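You operate a simulated robot arm through the tools that you are given. There is no shell and no other tool.

Carry out the task below with a simulated robot arm. There is one attempt and no reset: what you move stays moved.

## Task
Tie the coil, turn it half round with Start and tie it again.
Fine: brake on for each tie.

The check looks at the end state, three seconds after you hand in, the way a careful person would. Anything else that was tipped, shoved, dropped, spilled or broken makes it a failure.

## Robot
A 6-joint arm with a fingered hand, fixed in place. Base frame: the origin is on the floor under the middle of its stand, x ahead of it, y to its left, z up. Units: m, degrees, N and s.
With the tool pointing down near the work surface it reaches from about 0.34 to 0.76 m from the base axis. Its first joint turns from -166.0 to 166.0 degrees. Payload 4 kg.
The TCP is the grasp point between the finger pads, 0.026 m short of the fingertips. In the tool frame z runs along the fingers and y along their closing line. The gripper opens to 0.148 m; its body begins 0.073 m behind the TCP. The gripper is a hand of 3 fingers: y runs from the thumb to the fingers, the wrist lies at [0, 0, -0.239] in the tool frame, and closing takes about 1.5 s.
Orientation is told as [roll, pitch, yaw] about the base's x, y, z axes, in that order, counted from this pose: with the fingers straight down and closing along the base's y, the tool's x points along the base's -x, its y along +y and its z along -z.

## Interface
- The arm moves only by the tool play_rows. Its argument "targets" is a list of rows, each a list of 7 numbers: the gripper command, from -1 (shut) to 1 (fully open), values between in proportion, then the shift along the base's x, y, z in mm, then the turn, a rotation vector about the base's x, y, z in degrees. In form: [[fingers, x, y, z, rx, ry, rz], ...]. A call has 1 to 20 rows; each row is the pose to reach, as a shift and turn from the pose commanded when the call began. A row lasts 0.2 s, in which the tool goes at most 0.05 m and 8.6 degrees; a call with a longer step from one row to the next is refused whole, and so is a gripper value outside its range. Where a pose cannot be reached the arm comes as near as it can. A force on the tool above 40 N (or 10 N above the force at the start of the call, whichever is more), or a blocked arm, ends the call early, and 0.2 s more pass. The fingers move at their own pace (about 0.153 m/s each) and stop on an object; they squeeze with about 27 N. The grip force told is the motor's: it shows also when the fingers shut on nothing. Time passes only in rows, and 0.2 s behind the last, so rows that repeat a pose let the fingers close. It gives the time, the measured TCP pose, the force on the tool (base axes), the opening and the grip force at its end, in the units of the frame above (readings bear some noise), with the torque about the TCP (base axes, N m) and any sound that the robot's microphone picked up.
- Cameras (640 x 400 px; columns grow to the right, rows downward): "scene" is fixed at [0.4005, 0.5001, 1.6357]; the picture's right is [-0.98, 0.22, 0.00], its down [0.09, 0.43, -0.90] and it looks along [-0.19, -0.88, -0.44] (base axes); focal length 318 px, centre (320, 200). "wrist" rides on the gripper at [0.068, -0.039, -0.09] in the tool frame; the picture's right is [0.50, 0.87, 0.00], its down [-0.65, 0.38, -0.65] and it looks along [-0.57, 0.33, 0.76] (tool axes); focal length 222 px, centre (320, 200). There is no depth. A picture from a camera that has moved, and an enlarged one, comes with that camera's place and axes in the base frame and with its lens.
- capture(camera): a new picture of that camera. No time passes.
- lift_body(by): slides the trunk up (or, below 0, down) by that many m; the arm rides with it, the base frame stays. It gives what a move gives, with no picture.
- hand_shape(shape): the hand has 3 fingers and takes this shape, open, in about a second: jaw (thumb against the fingers, like two jaws); tri (thumb and two fingers); tip (a fingertip pinch); poke (one finger out to press); point (the index stretched); flat (the hand flat); cup (the hand cupped); fist (a fist). The gripper value then closes the fingers along that shape, each until it touches; the sizes above hold for jaw. It gives what a move gives, with no picture.
- close_up(camera, box): a new picture of the part [left, top, right, bottom] of that camera's present view, enlarged. No time passes.
- close_job(): hands the job in; it is judged then, once.

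Places have to be worked out from the pictures, the camera data and where the tool is seen. Open the gripper and draw the arm clear of the work before you hand the job in, unless the task says otherwise.

The tools are called as name(argument=value, ...) on one line, values as JSON. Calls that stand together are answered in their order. play_rows: Moves the arm, as the interface text tells. Its arguments: {"type":"object","properties":{"targets":{"type":"array"}},"required":["targets"]} The other tools are called the same way: lift_body (by) moves the trunk up or down; hand_shape (shape) gives the hand a shape; capture (camera) takes a picture; close_up (camera, box) takes an enlarged picture of a part of a camera's view; close_job () hands the job in.

At the start:

```text
t: 0.0
ee_pos: [0.1793, -0.4227, 1.3271]
tool_rot: [0.0, 0.0, -0.1]
force: [-0.6, -0.2, 0.6]
moment: [-0.03, 0.02, 0.0]
opening: 0.1481
grasp_force: 0.1
shape: jaw
trunk travel left (down, up): [-0.525, 0.065]
```

scene: 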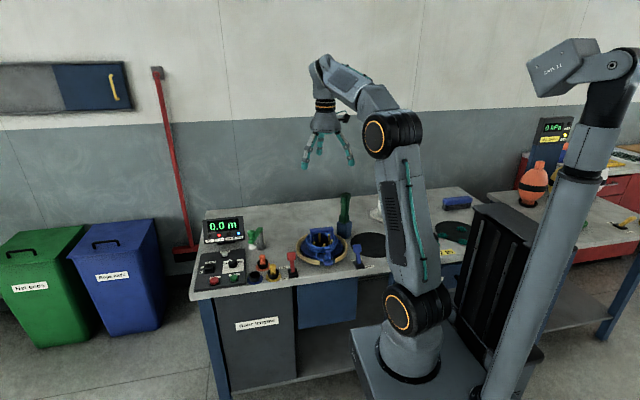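
wrist: 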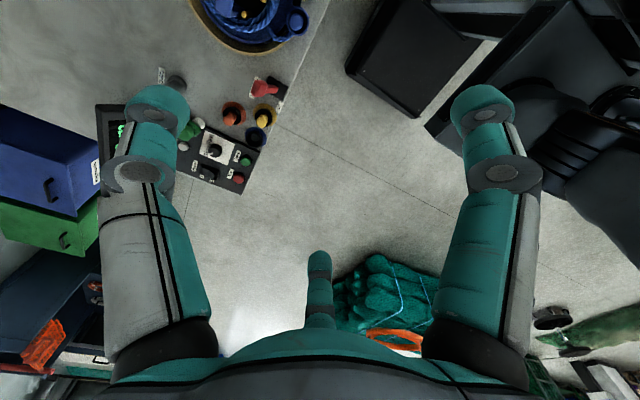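

I start by looking closely at the work area from the scene camera, to see the machine, its controls and labels.

close_up(camera="scene", box=[180, 200, 300, 300])

close_up(camera="scene", box=[280, 180, 400, 280])

close_up(camera="scene", box=[420, 100, 640, 280])

close_up(camera="wrist", box=[80, 0, 320, 200])

```text
4.00 times, centred on (240, 250) of scene
camera zoom: at [0.4005, 0.5001, 1.6357], right [-0.98, 0.22, 0.0], down [0.09, 0.43, -0.9], along [-0.19, -0.88, -0.44], focal length 1272 px, centre (640, 0)
```

zoom: 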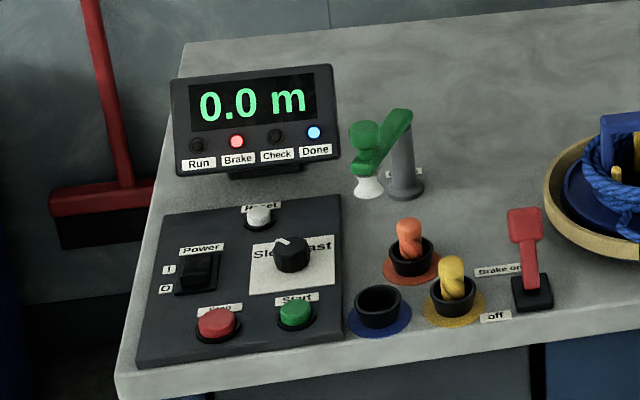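

```text
4.00 times, centred on (340, 230) of scene
camera zoom: at [0.4005, 0.5001, 1.6357], right [-0.98, 0.22, 0.0], down [0.09, 0.43, -0.9], along [-0.19, -0.88, -0.44], focal length 1272 px, centre (240, 80)
```

zoom: 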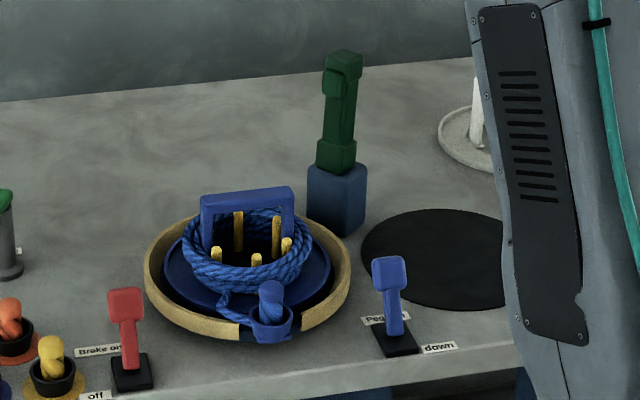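

```text
2.22 times, centred on (530, 190) of scene
camera zoom: at [0.4005, 0.5001, 1.6357], right [-0.98, 0.22, 0.0], down [0.09, 0.43, -0.9], along [-0.19, -0.88, -0.44], focal length 707 px, centre (-147, 222)
```

zoom: 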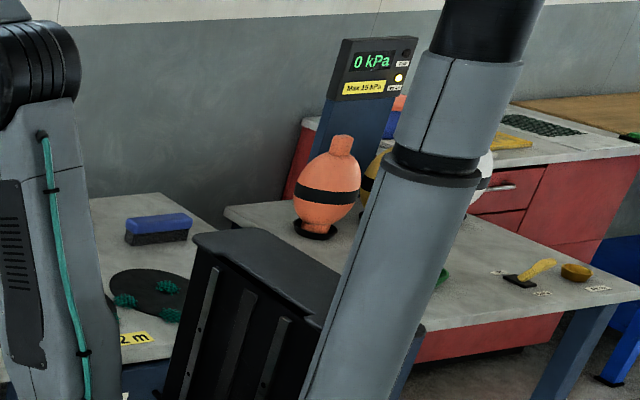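

```text
2.00 times, centred on (200, 100) of wrist
camera zoom: at [0.1116, -0.4626, 1.4171], right [-0.5, 0.87, 0.0], down [0.65, 0.38, 0.65], along [0.57, 0.33, -0.76], focal length 444 px, centre (560, 400)
```

zoom: 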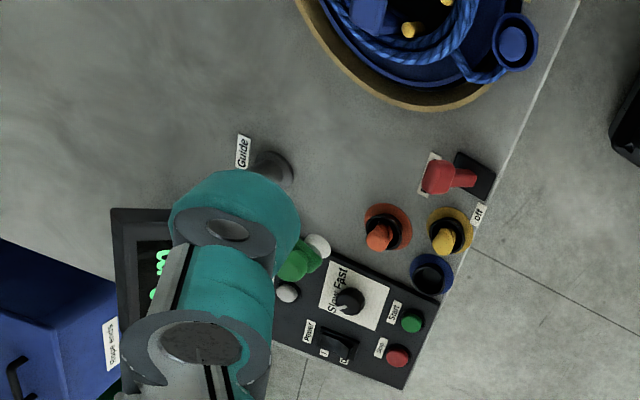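

The panel seems to be around [0.51,-0.48,0.85] and the winder's drum near [0.19,-0.57,0.88]. I take stronger enlargements of the green tool, the drum, the levers and the panel.

close_up(camera="scene", box=[310, 185, 380, 230])

close_up(camera="scene", box=[285, 215, 355, 275])

close_up(camera="scene", box=[195, 210, 265, 255])

close_up(camera="scene", box=[190, 245, 260, 295])

close_up(camera="scene", box=[240, 245, 310, 295])

close_up(camera="wrist", box=[180, 0, 320, 90])

close_up(camera="wrist", box=[320, 230, 640, 400])

```text
8.89 times, centred on (345, 208) of scene
camera zoom: at [0.4005, 0.5001, 1.6357], right [-0.98, 0.22, 0.0], down [0.09, 0.43, -0.9], along [-0.19, -0.88, -0.44], focal length 2828 px, centre (98, 133)
```

zoom: 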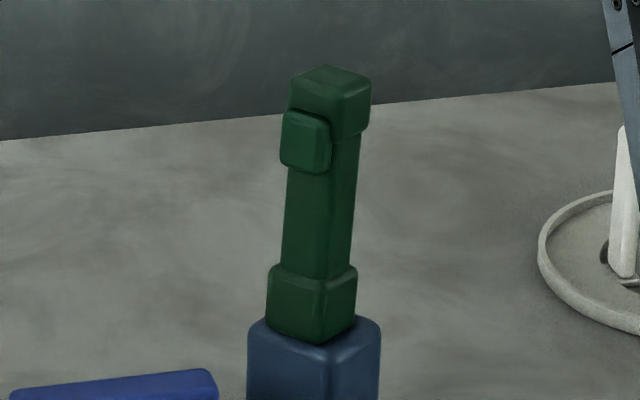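

```text
6.67 times, centred on (320, 245) of scene
camera zoom: at [0.4005, 0.5001, 1.6357], right [-0.98, 0.22, 0.0], down [0.09, 0.43, -0.9], along [-0.19, -0.88, -0.44], focal length 2121 px, centre (320, -100)
```

zoom: 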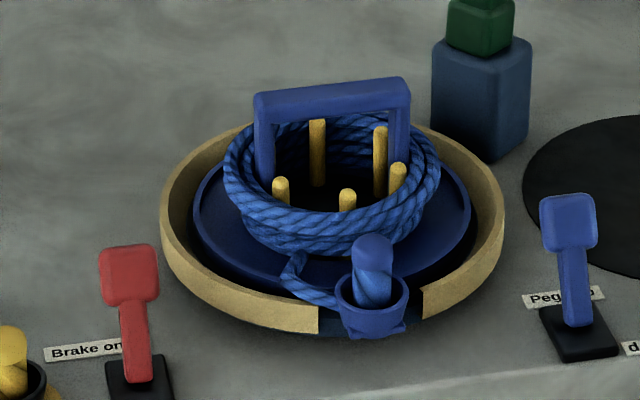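

```text
8.89 times, centred on (230, 232) of scene
camera zoom: at [0.4005, 0.5001, 1.6357], right [-0.98, 0.22, 0.0], down [0.09, 0.43, -0.9], along [-0.19, -0.88, -0.44], focal length 2828 px, centre (1120, -89)
```

zoom: 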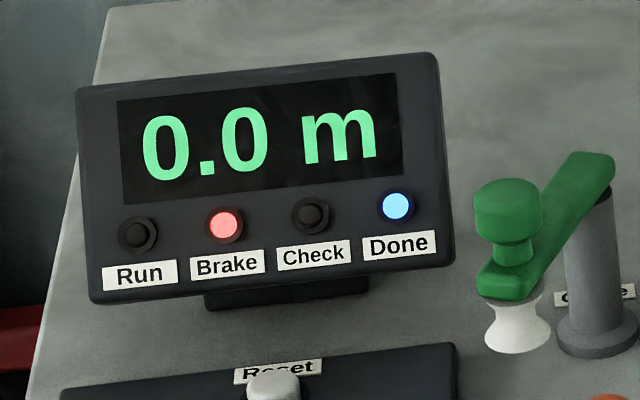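

```text
8.00 times, centred on (225, 270) of scene
camera zoom: at [0.4005, 0.5001, 1.6357], right [-0.98, 0.22, 0.0], down [0.09, 0.43, -0.9], along [-0.19, -0.88, -0.44], focal length 2545 px, centre (1080, -360)
```

zoom: 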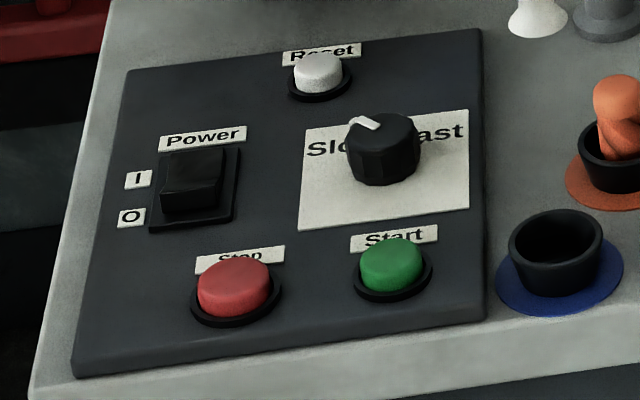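

```text
8.00 times, centred on (275, 270) of scene
camera zoom: at [0.4005, 0.5001, 1.6357], right [-0.98, 0.22, 0.0], down [0.09, 0.43, -0.9], along [-0.19, -0.88, -0.44], focal length 2545 px, centre (680, -360)
```

zoom: 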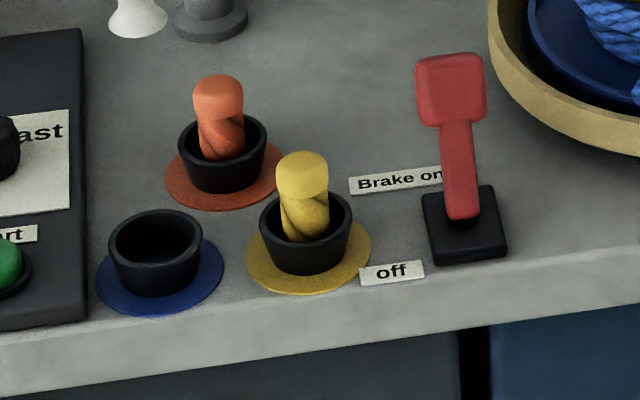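

```text
4.44 times, centred on (250, 45) of wrist
camera zoom: at [0.1116, -0.4626, 1.4171], right [-0.5, 0.87, 0.0], down [0.65, 0.38, 0.65], along [0.57, 0.33, -0.76], focal length 987 px, centre (631, 889)
```

zoom: 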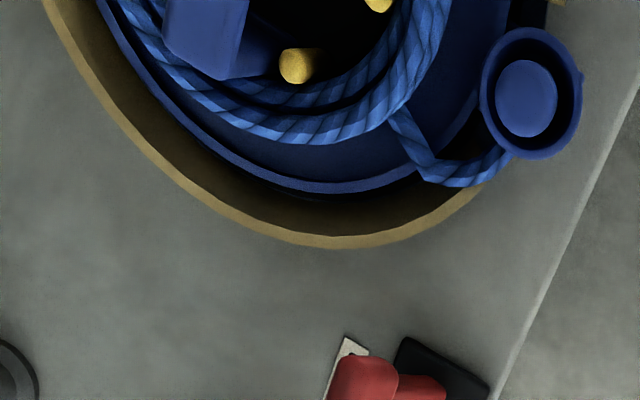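

```text
2.00 times, centred on (480, 315) of wrist
camera zoom: at [0.1116, -0.4626, 1.4171], right [-0.5, 0.87, 0.0], down [0.65, 0.38, 0.65], along [0.57, 0.33, -0.76], focal length 444 px, centre (0, -30)
```

zoom: 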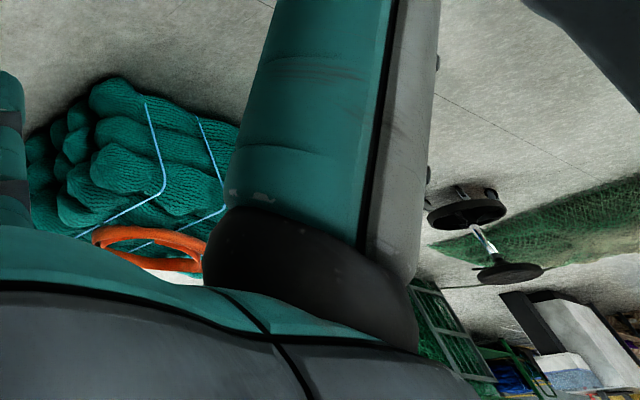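

The bench holds a winder with a blue coil on a drum (brake lamp on, Done lamp on), and a green handheld tool standing in a blue holster. I turn the hand by -90° in yaw and move back a little so that the wrist camera looks at the drum and tool from the robot's side.

play_rows(targets=[[1, -10, 6, -10, 0, 0, -8], [1, -20, 12, -20, 0, 0, -16], [1, -30, 18, -30, 0, 0, -24], [1, -40, 24, -40, 0, 0, -32], [1, -50, 30, -50, 0, 0, -40], [1, -60, 36, -60, 0, 0, -48], [1, -70, 42, -70, 0, 0, -56], [1, -80, 48, -80, 0, 0, -64], [1, -90, 52, -90, 0, 0, -72], [1, -100, 56, -100, 0, 0, -80], [1, -110, 60, -105, 0, 0, -85], [1, -119, 63, -107, 0, 0, -90], [1, -119, 63, -107, 0, 0, -90]])

capture(camera="wrist")

capture(camera="scene")

```text
t: 2.8
ee_pos: [-0.121, -0.4275, 1.3718]
tool_rot: [0.1, 0.0, -89.6]
force: [0.4, 0.2, 0.3]
moment: [0.0, 0.03, -0.03]
opening: 0.1478
grasp_force: 0.0
shape: jaw
out of reach, approached as far as the arm can: row 3, 4, 5, 6, 7, 8, 9, 10, 11, 12, 13
trunk travel left (down, up): [-0.525, 0.065]
```

```text
taken
camera wrist: at [-0.1607, -0.3606, 1.4609], right [0.86, 0.51, 0.0], down [0.38, -0.65, 0.65], along [0.33, -0.56, -0.76], focal length 222 px, centre (320, 200)
```

wrist: 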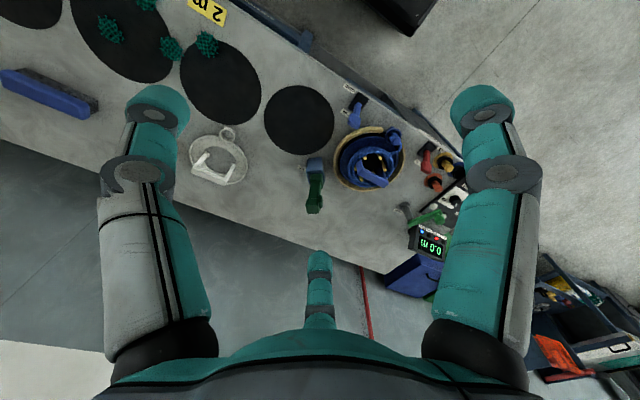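

```text
taken
```

scene: 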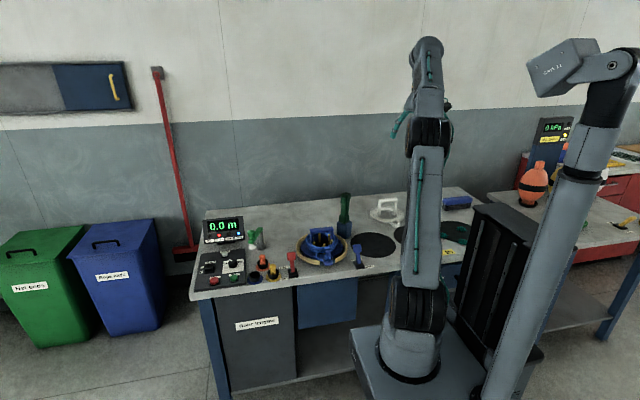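

The arm couldn't tuck in that far, but the view from here shows the whole bench. I enlarge the drum, tool and levers from this side.

close_up(camera="wrist", box=[290, 90, 430, 220])

close_up(camera="wrist", box=[180, 60, 340, 220])

close_up(camera="wrist", box=[390, 130, 470, 260])

```text
3.08 times, centred on (360, 155) of wrist
camera zoom: at [-0.1607, -0.3606, 1.4609], right [0.86, 0.51, 0.0], down [0.38, -0.65, 0.65], along [0.33, -0.56, -0.76], focal length 684 px, centre (197, 338)
```

zoom: 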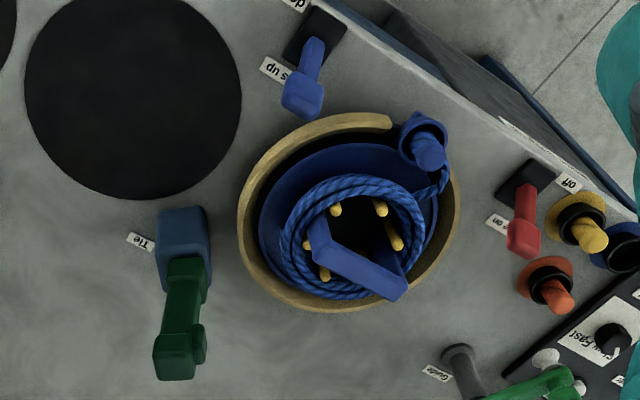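

```text
2.50 times, centred on (260, 140) of wrist
camera zoom: at [-0.1607, -0.3606, 1.4609], right [0.86, 0.51, 0.0], down [0.38, -0.65, 0.65], along [0.33, -0.56, -0.76], focal length 555 px, centre (470, 350)
```

zoom: 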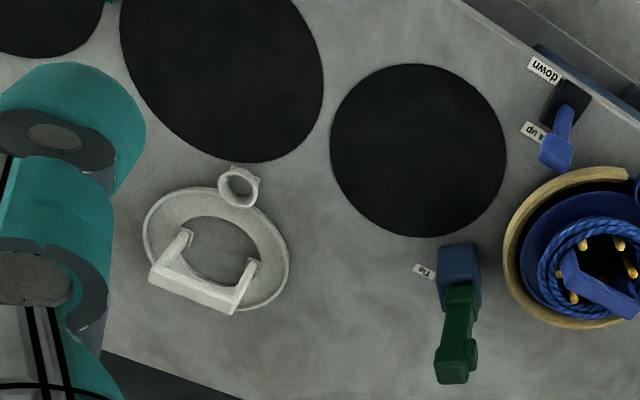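

```text
3.08 times, centred on (430, 195) of wrist
camera zoom: at [-0.1607, -0.3606, 1.4609], right [0.86, 0.51, 0.0], down [0.38, -0.65, 0.65], along [0.33, -0.56, -0.76], focal length 684 px, centre (-18, 215)
```

zoom: 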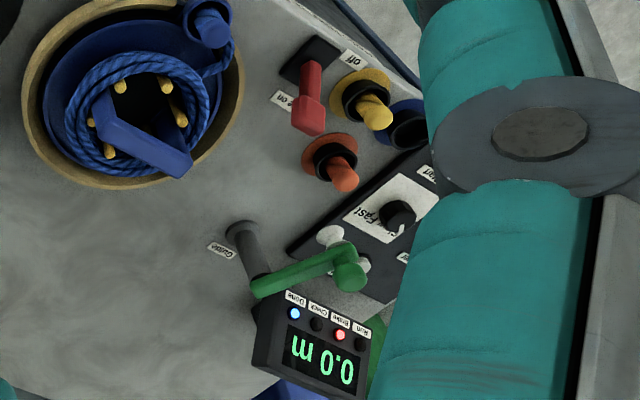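

The holster is labelled "Tie" and the tool's top is around [0.02,-0.71,1.04]; the red lever leans to "Brake on", the blue lever to "Pegs up". I make a small sideways move to learn from which pose shifts are counted after the unreachable target.

play_rows(targets=[[1, 0, -40, 0, 0, 0, 0], [1, 0, -80, 0, 0, 0, 0], [1, 0, -80, 0, 0, 0, 0]])

```text
t: 3.6
ee_pos: [-0.1314, -0.4713, 1.3384]
tool_rot: [-0.1, -0.1, -88.7]
force: [0.2, 0.6, -0.4]
moment: [-0.04, 0.03, 0.0]
opening: 0.148
grasp_force: 0.0
shape: jaw
out of reach, approached as far as the arm can: row 1, 2, 3
trunk travel left (down, up): [-0.525, 0.065]
```

The arm is still short of that target, so it seems to need more distance from its base axis. I push the target further out over the bench at the same safe height.

play_rows(targets=[[1, 0, -40, 0, 0, 0, 0], [1, 0, -80, 0, 0, 0, 0], [1, 0, -100, 0, 0, 0, 0], [1, 0, -100, 0, 0, 0, 0]])

capture(camera="scene")

```text
t: 4.6
ee_pos: [-0.1447, -0.5042, 1.3046]
tool_rot: [-0.1, 0.0, -88.8]
force: [0.1, 0.6, -0.2]
moment: [0.05, -0.01, -0.01]
opening: 0.1479
grasp_force: 0.1
shape: jaw
out of reach, approached as far as the arm can: row 1, 2, 3, 4
trunk travel left (down, up): [-0.525, 0.065]
```

```text
taken
```

scene: 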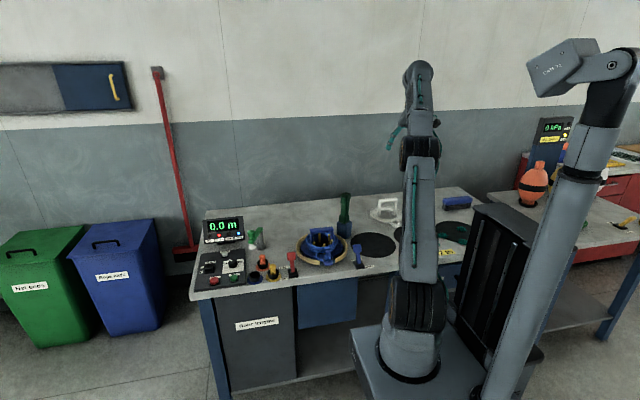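

The arm seems held by a wrist limit at this yaw rather than by distance. I turn the yaw back by about 32° to see whether the position then becomes reachable.

play_rows(targets=[[1, 0, 0, 0, 0, 0, 8], [1, 0, 0, 0, 0, 0, 16], [1, 0, 0, 0, 0, 0, 24], [1, 0, 0, 0, 0, 0, 32], [1, 0, 0, 0, 0, 0, 32]])

```text
t: 5.8
ee_pos: [-0.148, -0.5061, 1.3032]
tool_rot: [-0.1, -0.1, -57.9]
force: [0.8, -0.3, -0.7]
moment: [0.03, 0.01, -0.01]
opening: 0.148
grasp_force: 0.1
shape: jaw
trunk travel left (down, up): [-0.525, 0.065]
```

Now it reached without complaint, and shifts count from the pose actually reached. I move closer to the Tie tool, staying above it, to look at it in detail.

play_rows(targets=[[1, 8, -33, -39, 0, 0, 0], [1, 16, -65, -78, 0, 0, 0], [1, 24, -98, -117, 0, 0, 0], [1, 33, -131, -157, 0, 0, 0], [1, 33, -131, -157, 0, 0, 0]])

capture(camera="wrist")

```text
refused: row 1 steps farther than a row can; nothing moved
```

```text
taken
camera wrist: at [-0.217, -0.4693, 1.394], right [0.47, 0.88, 0.0], down [0.67, -0.35, 0.65], along [0.58, -0.31, -0.76], focal length 222 px, centre (320, 200)
```

wrist: 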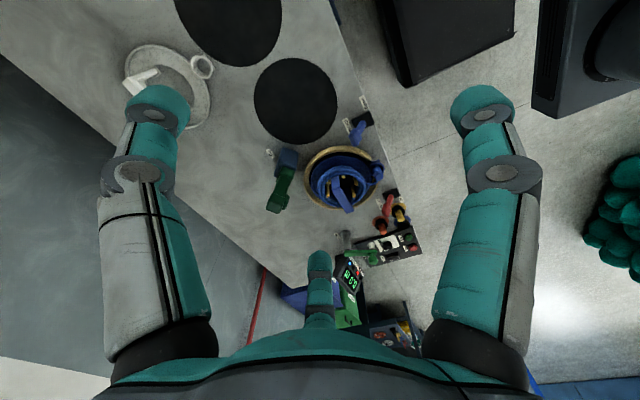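

The first step was slightly too long; I send the same move in smaller steps.

play_rows(targets=[[1, 6, -26, -31, 0, 0, 0], [1, 13, -52, -62, 0, 0, 0], [1, 20, -78, -93, 0, 0, 0], [1, 26, -104, -124, 0, 0, 0], [1, 33, -131, -157, 0, 0, 0], [1, 33, -131, -157, 0, 0, 0]])

capture(camera="wrist")

close_up(camera="wrist", box=[200, 60, 440, 210])

```text
t: 7.2
ee_pos: [-0.1117, -0.6258, 1.1411]
tool_rot: [-0.1, -0.1, -57.9]
force: [-0.4, 0.4, -1.5]
moment: [0.01, -0.03, 0.0]
opening: 0.1478
grasp_force: 0.0
shape: jaw
out of reach, approached as far as the arm can: row 3, 4, 5, 6
trunk travel left (down, up): [-0.525, 0.065]
```

```text
taken
camera wrist: at [-0.1816, -0.5895, 1.2303], right [0.47, 0.88, 0.0], down [0.67, -0.35, 0.66], along [0.58, -0.31, -0.76], focal length 222 px, centre (320, 200)
```

wrist: 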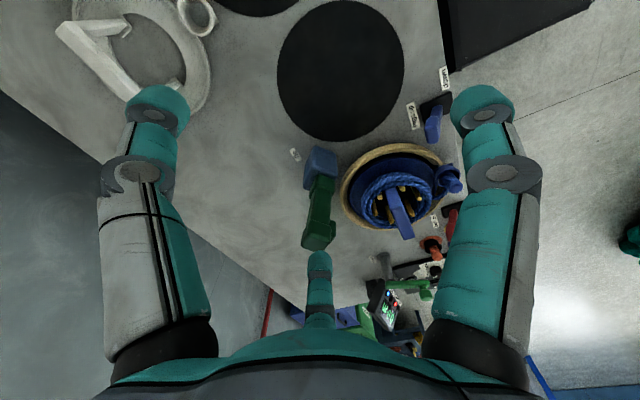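

```text
2.67 times, centred on (320, 135) of wrist
camera zoom: at [-0.1816, -0.5895, 1.2303], right [0.47, 0.88, 0.0], down [0.67, -0.35, 0.66], along [0.58, -0.31, -0.76], focal length 592 px, centre (320, 373)
```

zoom: 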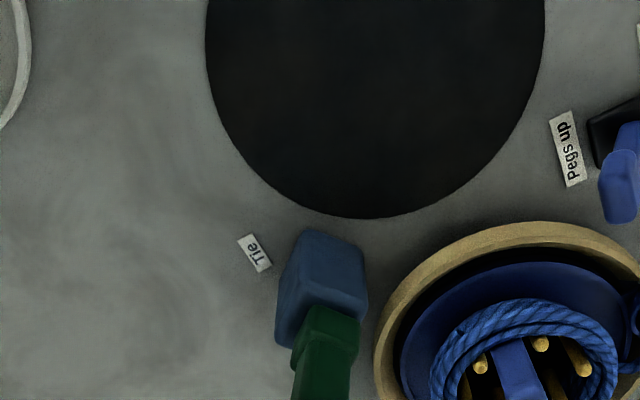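

The view shows the Tie holster and tool edge-on from above; the arm is near its maximum reach at this height. I move the hand nearer the base and lower, to look at the coil and drum closely.

play_rows(targets=[[1, 28, 25, 0, 0, 0, 0], [1, 56, 50, 0, 0, 0, 0], [1, 84, 75, 0, 0, 0, 0], [1, 112, 100, -10, 0, 0, 0], [1, 142, 126, -30, 0, 0, 0], [1, 142, 126, -30, 0, 0, 0]])

capture(camera="wrist")

close_up(camera="wrist", box=[200, 60, 440, 210])

```text
t: 8.6
ee_pos: [-0.0347, -0.6197, 1.1842]
tool_rot: [0.0, 0.1, -57.9]
force: [-0.3, -0.1, -0.7]
moment: [0.0, 0.01, -0.01]
opening: 0.1478
grasp_force: 0.0
shape: jaw
out of reach, approached as far as the arm can: row 1, 2, 3, 4, 5, 6
trunk travel left (down, up): [-0.525, 0.065]
```

```text
taken
camera wrist: at [-0.1039, -0.5842, 1.2731], right [0.47, 0.88, 0.0], down [0.67, -0.35, 0.65], along [0.58, -0.31, -0.76], focal length 222 px, centre (320, 200)
```

wrist: 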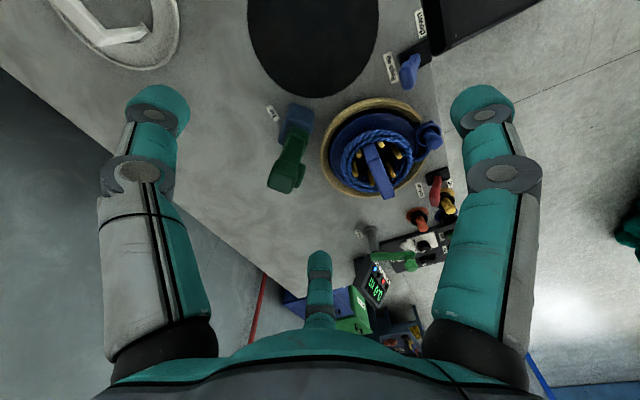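

```text
2.67 times, centred on (320, 135) of wrist
camera zoom: at [-0.1039, -0.5842, 1.2731], right [0.47, 0.88, 0.0], down [0.67, -0.35, 0.65], along [0.58, -0.31, -0.76], focal length 592 px, centre (320, 373)
```

zoom: 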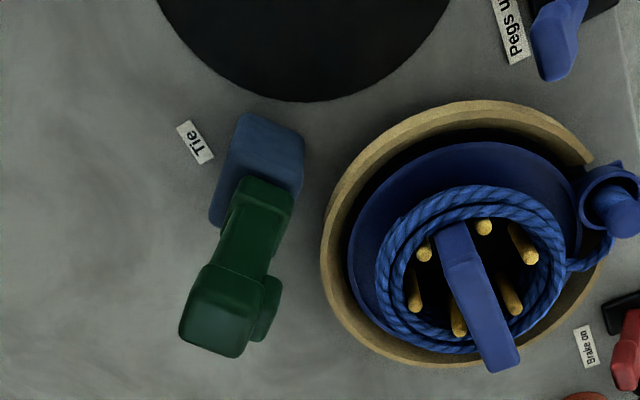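

The arm won't come inward at this height - it seems to slide along a boundary. I look at its posture from the scene camera before choosing another approach.

capture(camera="scene")

close_up(camera="scene", box=[340, 20, 520, 380])

```text
taken
```

scene: 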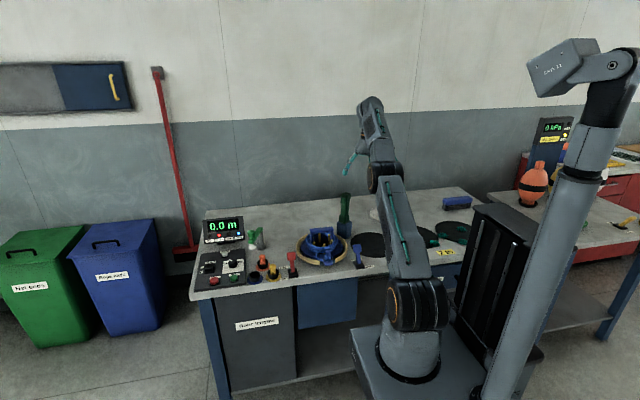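

```text
1.11 times, centred on (430, 200) of scene
camera zoom: at [0.4005, 0.5001, 1.6357], right [-0.98, 0.22, 0.0], down [0.09, 0.43, -0.9], along [-0.19, -0.88, -0.44], focal length 353 px, centre (198, 200)
```

zoom: 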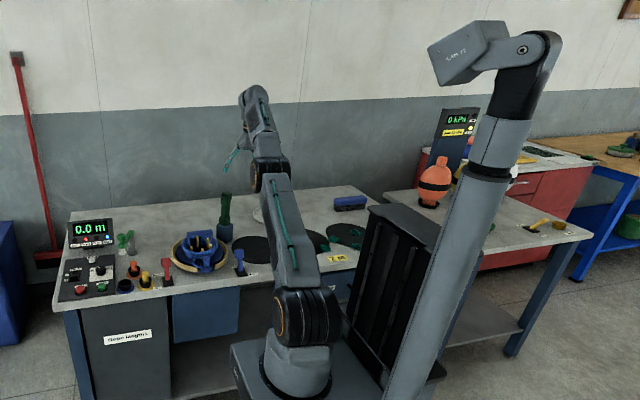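

I probe with a small straight-down move (still well above everything, away from the tool) to understand the limit.

play_rows(targets=[[1, 0, 10, -15, 0, 0, 0], [1, 0, 20, -30, 0, 0, 0], [1, 0, 30, -40, 0, 0, 0], [1, 0, 30, -40, 0, 0, 0]])

```text
t: 9.6
ee_pos: [-0.0348, -0.6195, 1.183]
tool_rot: [0.0, 0.0, -58.0]
force: [-0.5, -0.7, -0.3]
moment: [0.0, -0.01, 0.0]
opening: 0.1479
grasp_force: 0.0
shape: jaw
out of reach, approached as far as the arm can: row 1, 2, 3, 4
trunk travel left (down, up): [-0.525, 0.065]
```

No motion at all there. I try the opposite: a small move up and outward.

play_rows(targets=[[1, 0, 0, 20, 0, 0, 0], [1, 0, 0, 40, 0, 0, 0], [1, 0, 0, 40, 0, 0, 0]])

play_rows(targets=[[1, 20, 0, 0, 0, 0, 0], [1, 40, 0, 0, 0, 0, 0], [1, 40, 0, 0, 0, 0, 0]])

```text
t: 10.4
ee_pos: [-0.0233, -0.6142, 1.1984]
tool_rot: [-0.1, -0.2, -58.0]
force: [0.0, 0.1, 0.3]
moment: [0.0, -0.01, 0.02]
opening: 0.1482
grasp_force: 0.0
shape: jaw
out of reach, approached as far as the arm can: row 1, 2, 3
trunk travel left (down, up): [-0.525, 0.065]
```

```text
t: 11.2
ee_pos: [0.0184, -0.6139, 1.1999]
tool_rot: [0.1, -0.1, -58.0]
force: [0.0, -0.5, -0.2]
moment: [-0.03, -0.02, -0.02]
opening: 0.1477
grasp_force: 0.1
shape: jaw
trunk travel left (down, up): [-0.525, 0.065]
```

Moving in +x worked without complaint. Now I test moving inward (+y) from here.

play_rows(targets=[[1, 15, 20, 0, 0, 0, 0], [1, 30, 40, 0, 0, 0, 0], [1, 45, 60, 0, 0, 0, 0], [1, 45, 60, 0, 0, 0, 0]])

```text
t: 12.2
ee_pos: [0.0615, -0.6129, 1.2127]
tool_rot: [-0.1, -0.1, -58.0]
force: [-0.4, 0.1, 0.4]
moment: [-0.03, 0.0, 0.0]
opening: 0.1481
grasp_force: 0.1
shape: jaw
out of reach, approached as far as the arm can: row 1, 2, 3, 4
trunk travel left (down, up): [-0.525, 0.065]
```

Comparing pictures, the arm seems to have flipped its elbow downward during my first turn and sits at the elbow's limit. I turn the yaw back to 0 while drifting outward and up, to straighten the arm so that the elbow can go back to its upward bend.

play_rows(targets=[[1, 5, 0, 0, 0, 0, 8.3], [1, 10, 0, 0, 0, 0, 16.6], [1, 15, 0, 0, 0, 0, 24.9], [1, 20, 0, 0, 0, 0, 33.2], [1, 25, 0, 0, 0, 0, 41.5], [1, 30, 0, 0, 0, 0, 49.8], [1, 35, 0, 0, 0, 0, 58], [1, 35, 0, 0, 0, 0, 58]])

play_rows(targets=[[1, 5, -20, 20, 0, 0, 0], [1, 10, -40, 40, 0, 0, 0], [1, 15, -60, 60, 0, 0, 0], [1, 20, -80, 80, 0, 0, 0], [1, 20, -80, 80, 0, 0, 0], [1, 20, -80, 80, 0, 0, 0]])

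capture(camera="scene")

```text
t: 14.0
ee_pos: [0.0986, -0.6132, 1.2052]
tool_rot: [0.0, -0.1, 0.1]
force: [-0.3, -0.2, 0.5]
moment: [0.0, 0.02, 0.01]
opening: 0.1477
grasp_force: 0.1
shape: jaw
out of reach, approached as far as the arm can: row 2, 3, 4, 5, 6, 7, 8
trunk travel left (down, up): [-0.525, 0.065]
```

```text
t: 15.4
ee_pos: [0.0977, -0.6128, 1.2041]
tool_rot: [0.0, 0.1, 0.0]
force: [-0.5, 0.7, 0.5]
moment: [0.0, -0.01, -0.01]
opening: 0.148
grasp_force: 0.1
shape: jaw
out of reach, approached as far as the arm can: row 1, 2, 3, 4, 5, 6
trunk travel left (down, up): [-0.525, 0.065]
```

```text
taken
```

scene: 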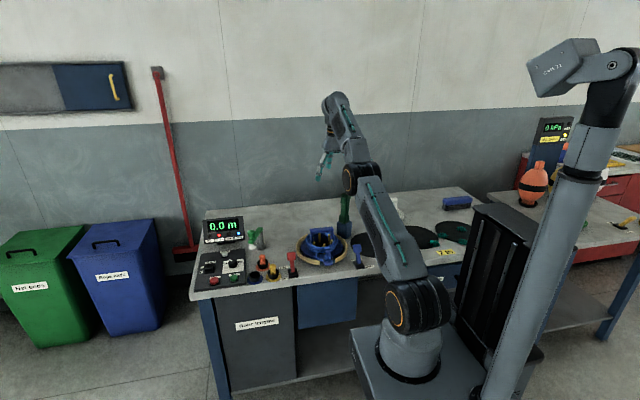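

The arm looks nearly straight and stuck at full stretch. I try a downward sweep (tangential to the reach sphere), then slightly inward, which should bend the elbow the right way; everything below is still under 1.04 m.

play_rows(targets=[[1, 0, -5, -25, 0, 0, 0], [1, 0, -5, -50, 0, 0, 0], [1, 0, 0, -75, 0, 0, 0], [1, 0, 10, -95, 0, 0, 0], [1, 0, 20, -105, 0, 0, 0], [1, 0, 30, -115, 0, 0, 0], [1, 0, 40, -115, 0, 0, 0], [1, 0, 40, -115, 0, 0, 0]])

```text
t: 17.2
ee_pos: [0.1069, -0.6167, 1.1764]
tool_rot: [2.2, 0.3, 0.1]
force: [-0.8, -0.5, 0.0]
moment: [0.02, 0.0, 0.01]
opening: 0.1482
grasp_force: 0.1
shape: jaw
out of reach, approached as far as the arm can: row 1, 2, 3, 4, 5, 6, 7, 8
trunk travel left (down, up): [-0.525, 0.065]
```

The geometry fits an elbow-down posture limited by the wrist joint. I'll stretch the arm out straight at a lower height over the free area between drum and panel, so the elbow can pass through straight, then come back in.

play_rows(targets=[[1, 40, -6, -10, 0, 0, 0], [1, 80, -12, -25, 0, 0, 0], [1, 120, -18, -40, 0, 0, 0], [1, 160, -25, -55, 0, 0, 0], [1, 200, -32, -75, 0, 0, 0], [1, 240, -40, -95, 0, 0, 0], [1, 273, -45, -110, 0, 0, 0], [1, 273, -45, -120, 0, 0, 0], [1, 273, -45, -120, 0, 0, 0]])

capture(camera="scene")

```text
t: 19.2
ee_pos: [0.3642, -0.6115, 1.0405]
tool_rot: [0.0, -0.2, 0.0]
force: [-0.4, -0.5, -0.4]
moment: [0.02, 0.0, 0.0]
opening: 0.1481
grasp_force: 0.1
shape: jaw
out of reach, approached as far as the arm can: row 2, 3, 4, 5, 6, 7, 8, 9
trunk travel left (down, up): [-0.525, 0.065]
```

```text
taken
```

scene: 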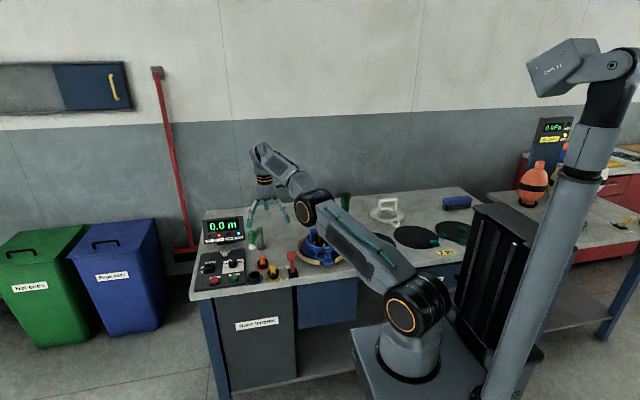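

The arm is now straight and low (r≈0.75 from the shoulder). I come inward with a slight drop to bend the elbow upward.

play_rows(targets=[[1, -8, 10, -20, 0, 0, 0], [1, -20, 32, -20, 0, 0, 0], [1, -32, 54, -20, 0, 0, 0], [1, -44, 76, -20, 0, 0, 0], [1, -56, 98, -20, 0, 0, 0], [1, -56, 98, -20, 0, 0, 0]])

capture(camera="scene")

```text
t: 20.6
ee_pos: [0.3638, -0.6115, 1.0273]
tool_rot: [0.1, 0.1, 0.0]
force: [-1.1, 1.3, -0.2]
moment: [0.01, 0.0, 0.02]
opening: 0.1479
grasp_force: 0.1
shape: jaw
out of reach, approached as far as the arm can: row 1, 2, 3, 4, 5, 6
trunk travel left (down, up): [-0.525, 0.065]
```

```text
taken
```

scene: 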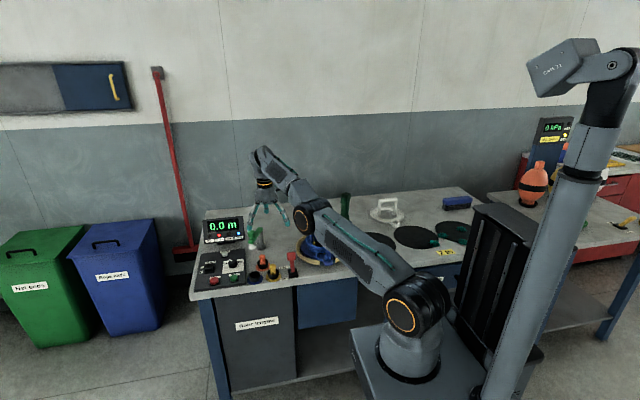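

The elbow keeps hyper-extending when I add an inward pull. I first stretch fully outward over the free bench behind-right of the drum, then go purely downward so the elbow passes to the upper side.

play_rows(targets=[[1, -20, -25, 8, 0, 0, 0], [1, -45, -50, 13, 0, 0, 0], [1, -70, -75, 13, 0, 0, 0], [1, -85, -90, 13, 0, 0, 0], [1, -85, -90, 13, 0, 0, 0], [1, -85, -90, 13, 0, 0, 0]])

```text
t: 22.0
ee_pos: [0.2808, -0.6503, 1.0283]
tool_rot: [0.1, 0.0, 0.0]
force: [-0.4, 1.3, 0.0]
moment: [0.0, -0.01, 0.01]
opening: 0.1479
grasp_force: 0.1
shape: jaw
out of reach, approached as far as the arm can: row 1, 2, 3, 4, 5, 6
trunk travel left (down, up): [-0.525, 0.065]
```

I check whether the solver simply needs more time: a long call toward an inward target at this safe height.

play_rows(targets=[[1, -5, 25, 0, 0, 0, 0], [1, -10, 50, 0, 0, 0, 0], [1, -15, 75, 0, 0, 0, 0], [1, -20, 100, 0, 0, 0, 0], [1, -20, 120, 0, 0, 0, 0], [1, -20, 120, 0, 0, 0, 0], [1, -20, 120, 0, 0, 0, 0], [1, -20, 120, 0, 0, 0, 0], [1, -20, 120, 0, 0, 0, 0], [1, -20, 120, 0, 0, 0, 0], [1, -20, 120, 0, 0, 0, 0], [1, -20, 120, 0, 0, 0, 0], [1, -20, 120, 0, 0, 0, 0], [1, -20, 120, 0, 0, 0, 0], [1, -20, 120, 0, 0, 0, 0]])

capture(camera="scene")

```text
t: 25.2
ee_pos: [0.2855, -0.6415, 1.0421]
tool_rot: [0.1, 0.1, 0.1]
force: [-0.2, 0.1, -0.6]
moment: [0.01, 0.0, -0.01]
opening: 0.148
grasp_force: 0.1
shape: jaw
out of reach, approached as far as the arm can: row 1, 2, 3, 4, 5, 6, 7, 8, 9, 10, 11, 12, 13, 14, 15
trunk travel left (down, up): [-0.525, 0.065]
```

```text
taken
```

scene: 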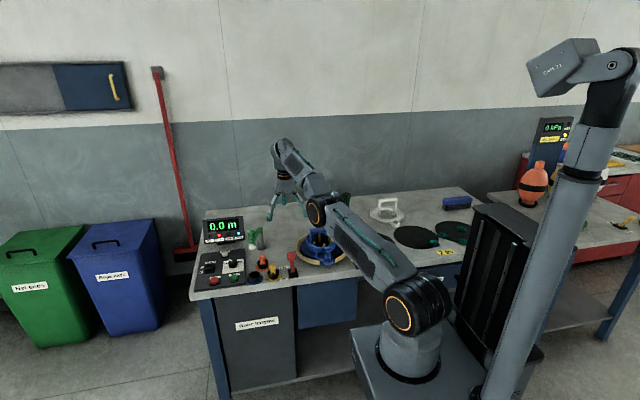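

Holding longer doesn't help, so the solver is caught at the stretched posture. I tilt the hand so the fingers point outward, which needs the wrist nearer the base and should fold the elbow.

play_rows(targets=[[1, 0, 0, 5, -7.3, -3.3, 0], [1, 0, 0, 10, -14.6, -6.5, 0], [1, 0, 0, 15, -21.9, -9.8, 0], [1, 0, 0, 20, -29.2, -13, 0], [1, 0, 0, 20, -29.2, -13, 0]])

capture(camera="scene")

```text
t: 26.4
ee_pos: [0.3098, -0.7514, 1.1218]
tool_rot: [-29.7, -12.5, 3.3]
force: [-1.0, -0.4, -0.4]
moment: [0.04, -0.08, -0.01]
opening: 0.1478
grasp_force: 0.0
shape: jaw
out of reach, approached as far as the arm can: row 1, 2, 3, 4, 5
trunk travel left (down, up): [-0.525, 0.065]
```

```text
taken
```

scene: 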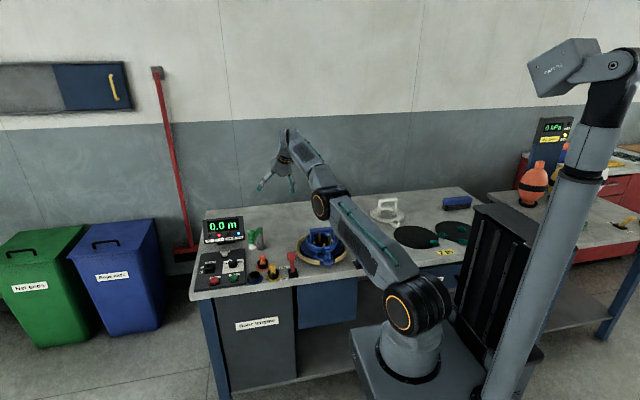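

The wrist stays on a fixed sphere (r≈0.757 about z≈1.0), i.e. a straight elbow. I bring the tilt back while sweeping the wrist downward, which should drive the elbow off its straight position.

play_rows(targets=[[1, 0, 0, -45, 0, 0, 0], [1, 0, 0, -90, 0, 0, 0], [1, 0, 0, -130, 0, 0, 0], [1, -10, 24, -130, 7.3, 3.2, 0], [1, -20, 48, -130, 14.6, 6.5, 0], [1, -30, 72, -130, 21.9, 9.7, 0], [1, -43, 104, -130, 29.2, 13, 0], [1, -43, 104, -130, 29.2, 13, 0]])

capture(camera="scene")

```text
t: 28.2
ee_pos: [0.2701, -0.6576, 0.9991]
tool_rot: [0.3, 0.0, 0.0]
force: [-0.1, -0.3, -0.2]
moment: [0.01, -0.02, -0.01]
opening: 0.1479
grasp_force: 0.1
shape: jaw
out of reach, approached as far as the arm can: row 1, 2, 3, 4, 5, 6, 7, 8
trunk travel left (down, up): [-0.525, 0.065]
```

```text
taken
```

scene: 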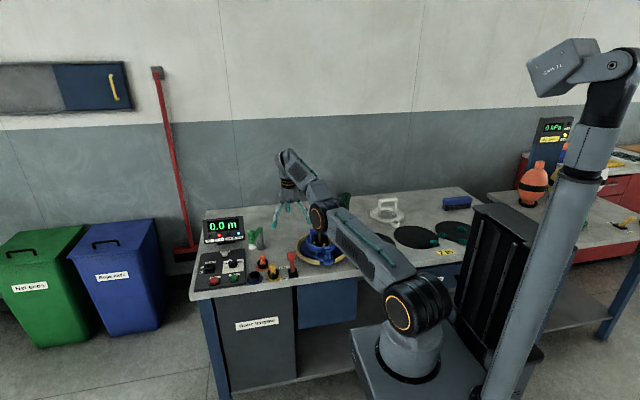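

The elbow is bent downward by ~20°. I'll raise the stretched arm first, then sweep it downward along an out-of-reach arc (which drives the elbow through straight) and immediately come inward.

play_rows(targets=[[1, 0, 0, 40, 0, 0, 0], [1, 0, 0, 80, 0, 0, 0], [1, 0, 0, 120, 0, 0, 0], [1, -5, 10, 160, 0, 0, 0], [1, -10, 25, 200, 0, 0, 0], [1, -16, 40, 240, 0, 0, 0], [1, -22, 55, 280, 0, 0, 0], [1, -28, 70, 320, 0, 0, 0], [1, -35, 83, 350, 0, 0, 0], [1, -35, 83, 350, 0, 0, 0]])

play_rows(targets=[[1, 8, -18, -45, 0, 0, 0], [1, 16, -37, -90, 0, 0, 0], [1, 24, -55, -135, 0, 0, 0], [1, 32, -74, -180, 0, 0, 0], [1, 32, -74, -225, 0, 0, 0], [1, 24, -55, -265, 0, 0, 0], [1, 12, -28, -280, 0, 0, 0], [1, 0, 0, -290, 0, 0, 0], [1, -12, 28, -290, 0, 0, 0], [1, -12, 28, -290, 0, 0, 0]])

capture(camera="scene")

```text
t: 30.4
ee_pos: [0.2733, -0.5806, 1.1985]
tool_rot: [0.0, 0.1, 0.0]
force: [0.1, -0.6, -0.2]
moment: [0.01, -0.01, 0.06]
opening: 0.1478
grasp_force: 0.1
shape: jaw
out of reach, approached as far as the arm can: row 1, 2, 3, 4, 5, 6, 7, 8, 9, 10
trunk travel left (down, up): [-0.525, 0.065]
```

```text
t: 32.6
ee_pos: [0.3021, -0.6582, 0.9251]
tool_rot: [0.2, 0.2, 0.0]
force: [-0.8, 0.0, -0.8]
moment: [-0.01, -0.01, 0.0]
opening: 0.1479
grasp_force: 0.1
shape: jaw
out of reach, approached as far as the arm can: row 3, 4, 5, 6, 7, 8, 9, 10
trunk travel left (down, up): [-0.525, 0.065]
```

```text
taken
```

scene: 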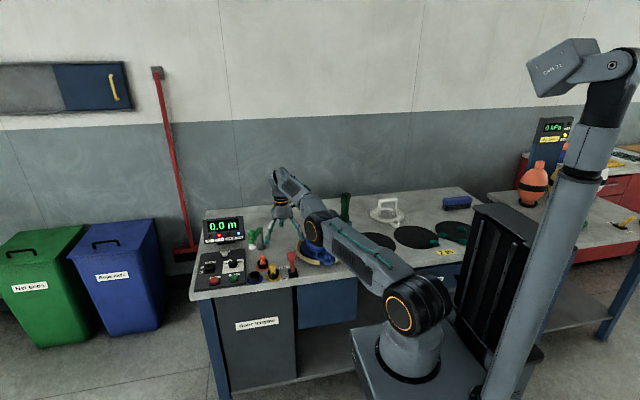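

It is still on the wrong side of the elbow (bent down). I repeat the manoeuvre higher and with clearly out-of-reach targets during the downward sweep, so the elbow is pulled straight while swinging down, and then go inward.

play_rows(targets=[[1, 0, 0, 45, 0, 0, 0], [1, 0, 0, 90, 0, 0, 0], [1, 0, 0, 135, 0, 0, 0], [1, 0, 0, 180, 0, 0, 0], [1, 0, 0, 225, 0, 0, 0], [1, 0, 0, 270, 0, 0, 0], [1, 0, 0, 315, 0, 0, 0], [1, 0, 0, 360, 0, 0, 0], [1, 0, 0, 405, 0, 0, 0], [1, 0, 0, 425, 0, 0, 0], [1, 0, 0, 425, 0, 0, 0], [1, 0, 0, 425, 0, 0, 0]])

play_rows(targets=[[1, 15, -33, -30, 0, 0, 0], [1, 26, -57, -65, 0, 0, 0], [1, 35, -77, -105, 0, 0, 0], [1, 43, -95, -145, 0, 0, 0], [1, 50, -109, -190, 0, 0, 0], [1, 34, -73, -210, 0, 0, 0], [1, 17, -36, -215, 0, 0, 0], [1, 0, 0, -215, 0, 0, 0], [1, 0, 0, -215, 0, 0, 0]])

capture(camera="scene")

```text
t: 35.2
ee_pos: [0.322, -0.5647, 1.1942]
tool_rot: [-0.1, -0.2, 0.0]
force: [-1.2, 0.6, -0.3]
moment: [-0.01, 0.0, -0.04]
opening: 0.1481
grasp_force: 0.1
shape: jaw
out of reach, approached as far as the arm can: row 1, 2, 3, 4, 5, 6, 7, 8, 9, 10, 11, 12
trunk travel left (down, up): [-0.525, 0.065]
```

```text
t: 37.2
ee_pos: [0.3572, -0.6224, 0.9979]
tool_rot: [0.1, 0.0, 0.0]
force: [0.1, 0.5, 0.6]
moment: [-0.01, -0.02, -0.02]
opening: 0.148
grasp_force: 0.0
shape: jaw
out of reach, approached as far as the arm can: row 1, 2, 3, 4, 5, 6, 7, 8, 9
trunk travel left (down, up): [-0.525, 0.065]
```

```text
taken
```

scene: 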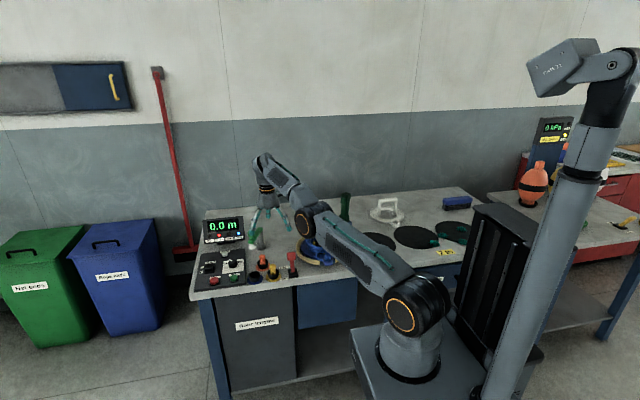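

Working through the solver's coupling, an upward sweep should push the elbow to the upper side instead. I sweep upward along the stretched arc and then go inward at height, all clear of the bench.

play_rows(targets=[[1, 10, -17, 42, 0, 0, 0], [1, 10, -17, 90, 0, 0, 0], [1, 10, -17, 135, 0, 0, 0], [1, 0, 0, 175, 0, 0, 0], [1, -10, 17, 215, 0, 0, 0], [1, -28, 48, 240, 0, 0, 0], [1, -48, 83, 255, 0, 0, 0], [1, -68, 118, 262, 0, 0, 0], [1, -88, 153, 262, 0, 0, 0], [1, -105, 182, 262, 0, 0, 0], [1, -105, 182, 262, 0, 0, 0], [1, -105, 182, 262, 0, 0, 0]])

capture(camera="scene")

```text
t: 39.8
ee_pos: [0.2556, -0.4486, 1.2595]
tool_rot: [0.0, 0.0, 0.0]
force: [-0.5, -0.2, 0.1]
moment: [0.01, -0.02, 0.05]
opening: 0.148
grasp_force: 0.1
shape: jaw
out of reach, approached as far as the arm can: row 1, 2, 3, 4, 5, 6, 7
trunk travel left (down, up): [-0.525, 0.065]
```

```text
taken
```

scene: 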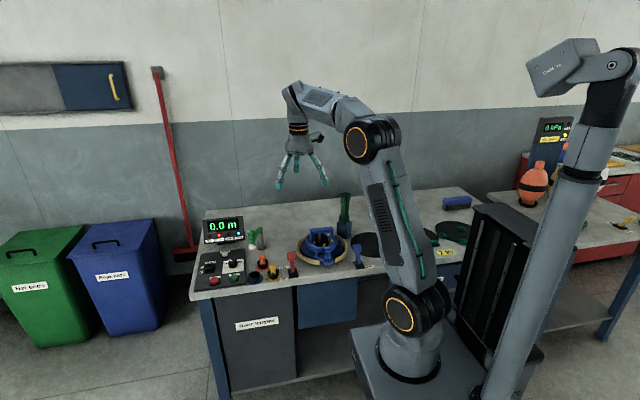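

The elbow is back up and the last rows were reached exactly. Now I look from here with the wrist camera.

capture(camera="wrist")

```text
taken
camera wrist: at [0.1881, -0.489, 1.3496], right [-0.5, 0.87, 0.0], down [0.65, 0.38, 0.65], along [0.57, 0.33, -0.76], focal length 222 px, centre (320, 200)
```

wrist: 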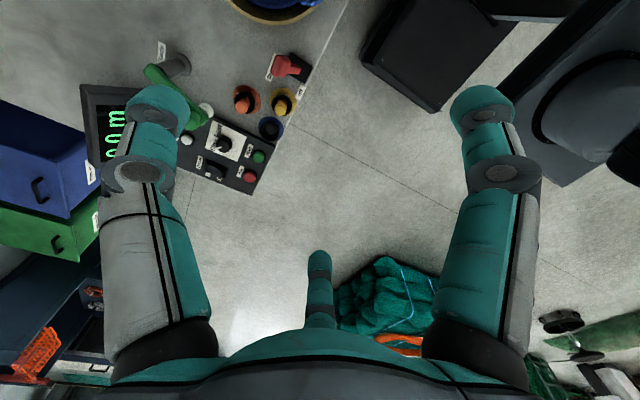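

With the elbow up again, I move smoothly to the robot side of the drum with yaw -60, keeping a moderate radius, to look at the drum, coil and Tie tool up close.

play_rows(targets=[[1, -32, -8, -25, 0, 0, -7.5], [1, -64, -16, -45, 0, 0, -15], [1, -96, -24, -65, 0, 0, -22.5], [1, -128, -32, -85, 0, 0, -30], [1, -160, -40, -100, 0, 0, -37.5], [1, -192, -48, -115, 0, 0, -45], [1, -224, -56, -130, 0, 0, -52.5], [1, -250, -64, -140, 0, 0, -60], [1, -250, -64, -140, 0, 0, -60]])

capture(camera="wrist")

close_up(camera="wrist", box=[180, 60, 420, 210])

```text
t: 41.8
ee_pos: [-0.0089, -0.6127, 1.1909]
tool_rot: [0.6, 0.8, -59.9]
force: [0.6, 1.3, -0.1]
moment: [0.04, 0.0, -0.03]
opening: 0.1479
grasp_force: 0.1
shape: jaw
out of reach, approached as far as the arm can: row 2, 3, 4, 5, 6, 7, 8, 9
trunk travel left (down, up): [-0.525, 0.065]
```

```text
taken
camera wrist: at [-0.0785, -0.5763, 1.2806], right [0.5, 0.87, 0.02], down [0.65, -0.39, 0.65], along [0.57, -0.31, -0.76], focal length 222 px, centre (320, 200)
```

wrist: 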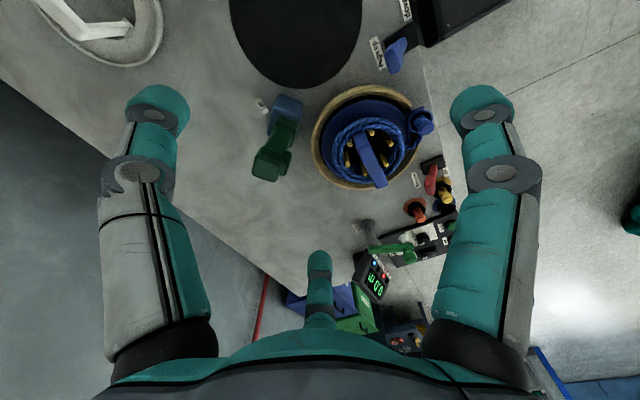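

```text
2.67 times, centred on (300, 135) of wrist
camera zoom: at [-0.0785, -0.5763, 1.2806], right [0.5, 0.87, 0.02], down [0.65, -0.39, 0.65], along [0.57, -0.31, -0.76], focal length 592 px, centre (373, 373)
```

zoom: 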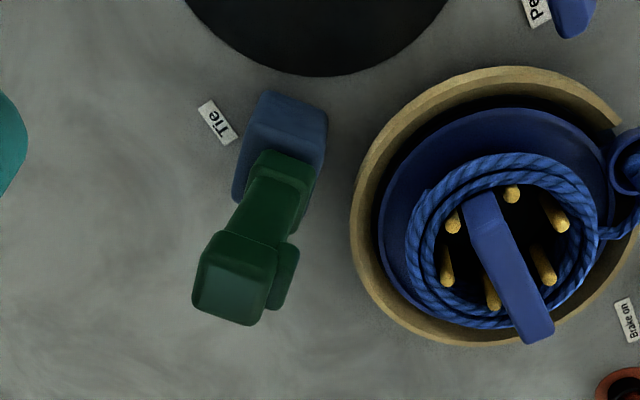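

It flipped again exactly when yaw minus the arm's direction fell below about 53° - so that is the wrist's lower limit; I must only turn yaw the positive way. First I turn the yaw back to 0 while moving to the right of the Tie tool.

play_rows(targets=[[1, 20, -2, -5, 0, 0, 7.5], [1, 40, -5, -15, 0, 0, 15], [1, 60, -8, -25, 0, 0, 22.5], [1, 80, -12, -35, 0, 0, 30], [1, 100, -16, -50, 0, 0, 37.5], [1, 120, -20, -65, 0, 0, 45], [1, 140, -25, -80, 0, 0, 52.5], [1, 160, -30, -90, 0, 0, 60], [1, 180, -30, -100, 0, 0, 60], [1, 180, -30, -100, 0, 0, 60]])

```text
t: 44.0
ee_pos: [0.1778, -0.6517, 1.0963]
tool_rot: [0.2, 0.0, 0.1]
force: [-0.8, 0.4, -0.3]
moment: [-0.01, -0.02, -0.02]
opening: 0.1479
grasp_force: 0.1
shape: jaw
out of reach, approached as far as the arm can: row 1, 2, 3, 4, 5, 6, 7, 8, 9, 10
trunk travel left (down, up): [-0.525, 0.065]
```

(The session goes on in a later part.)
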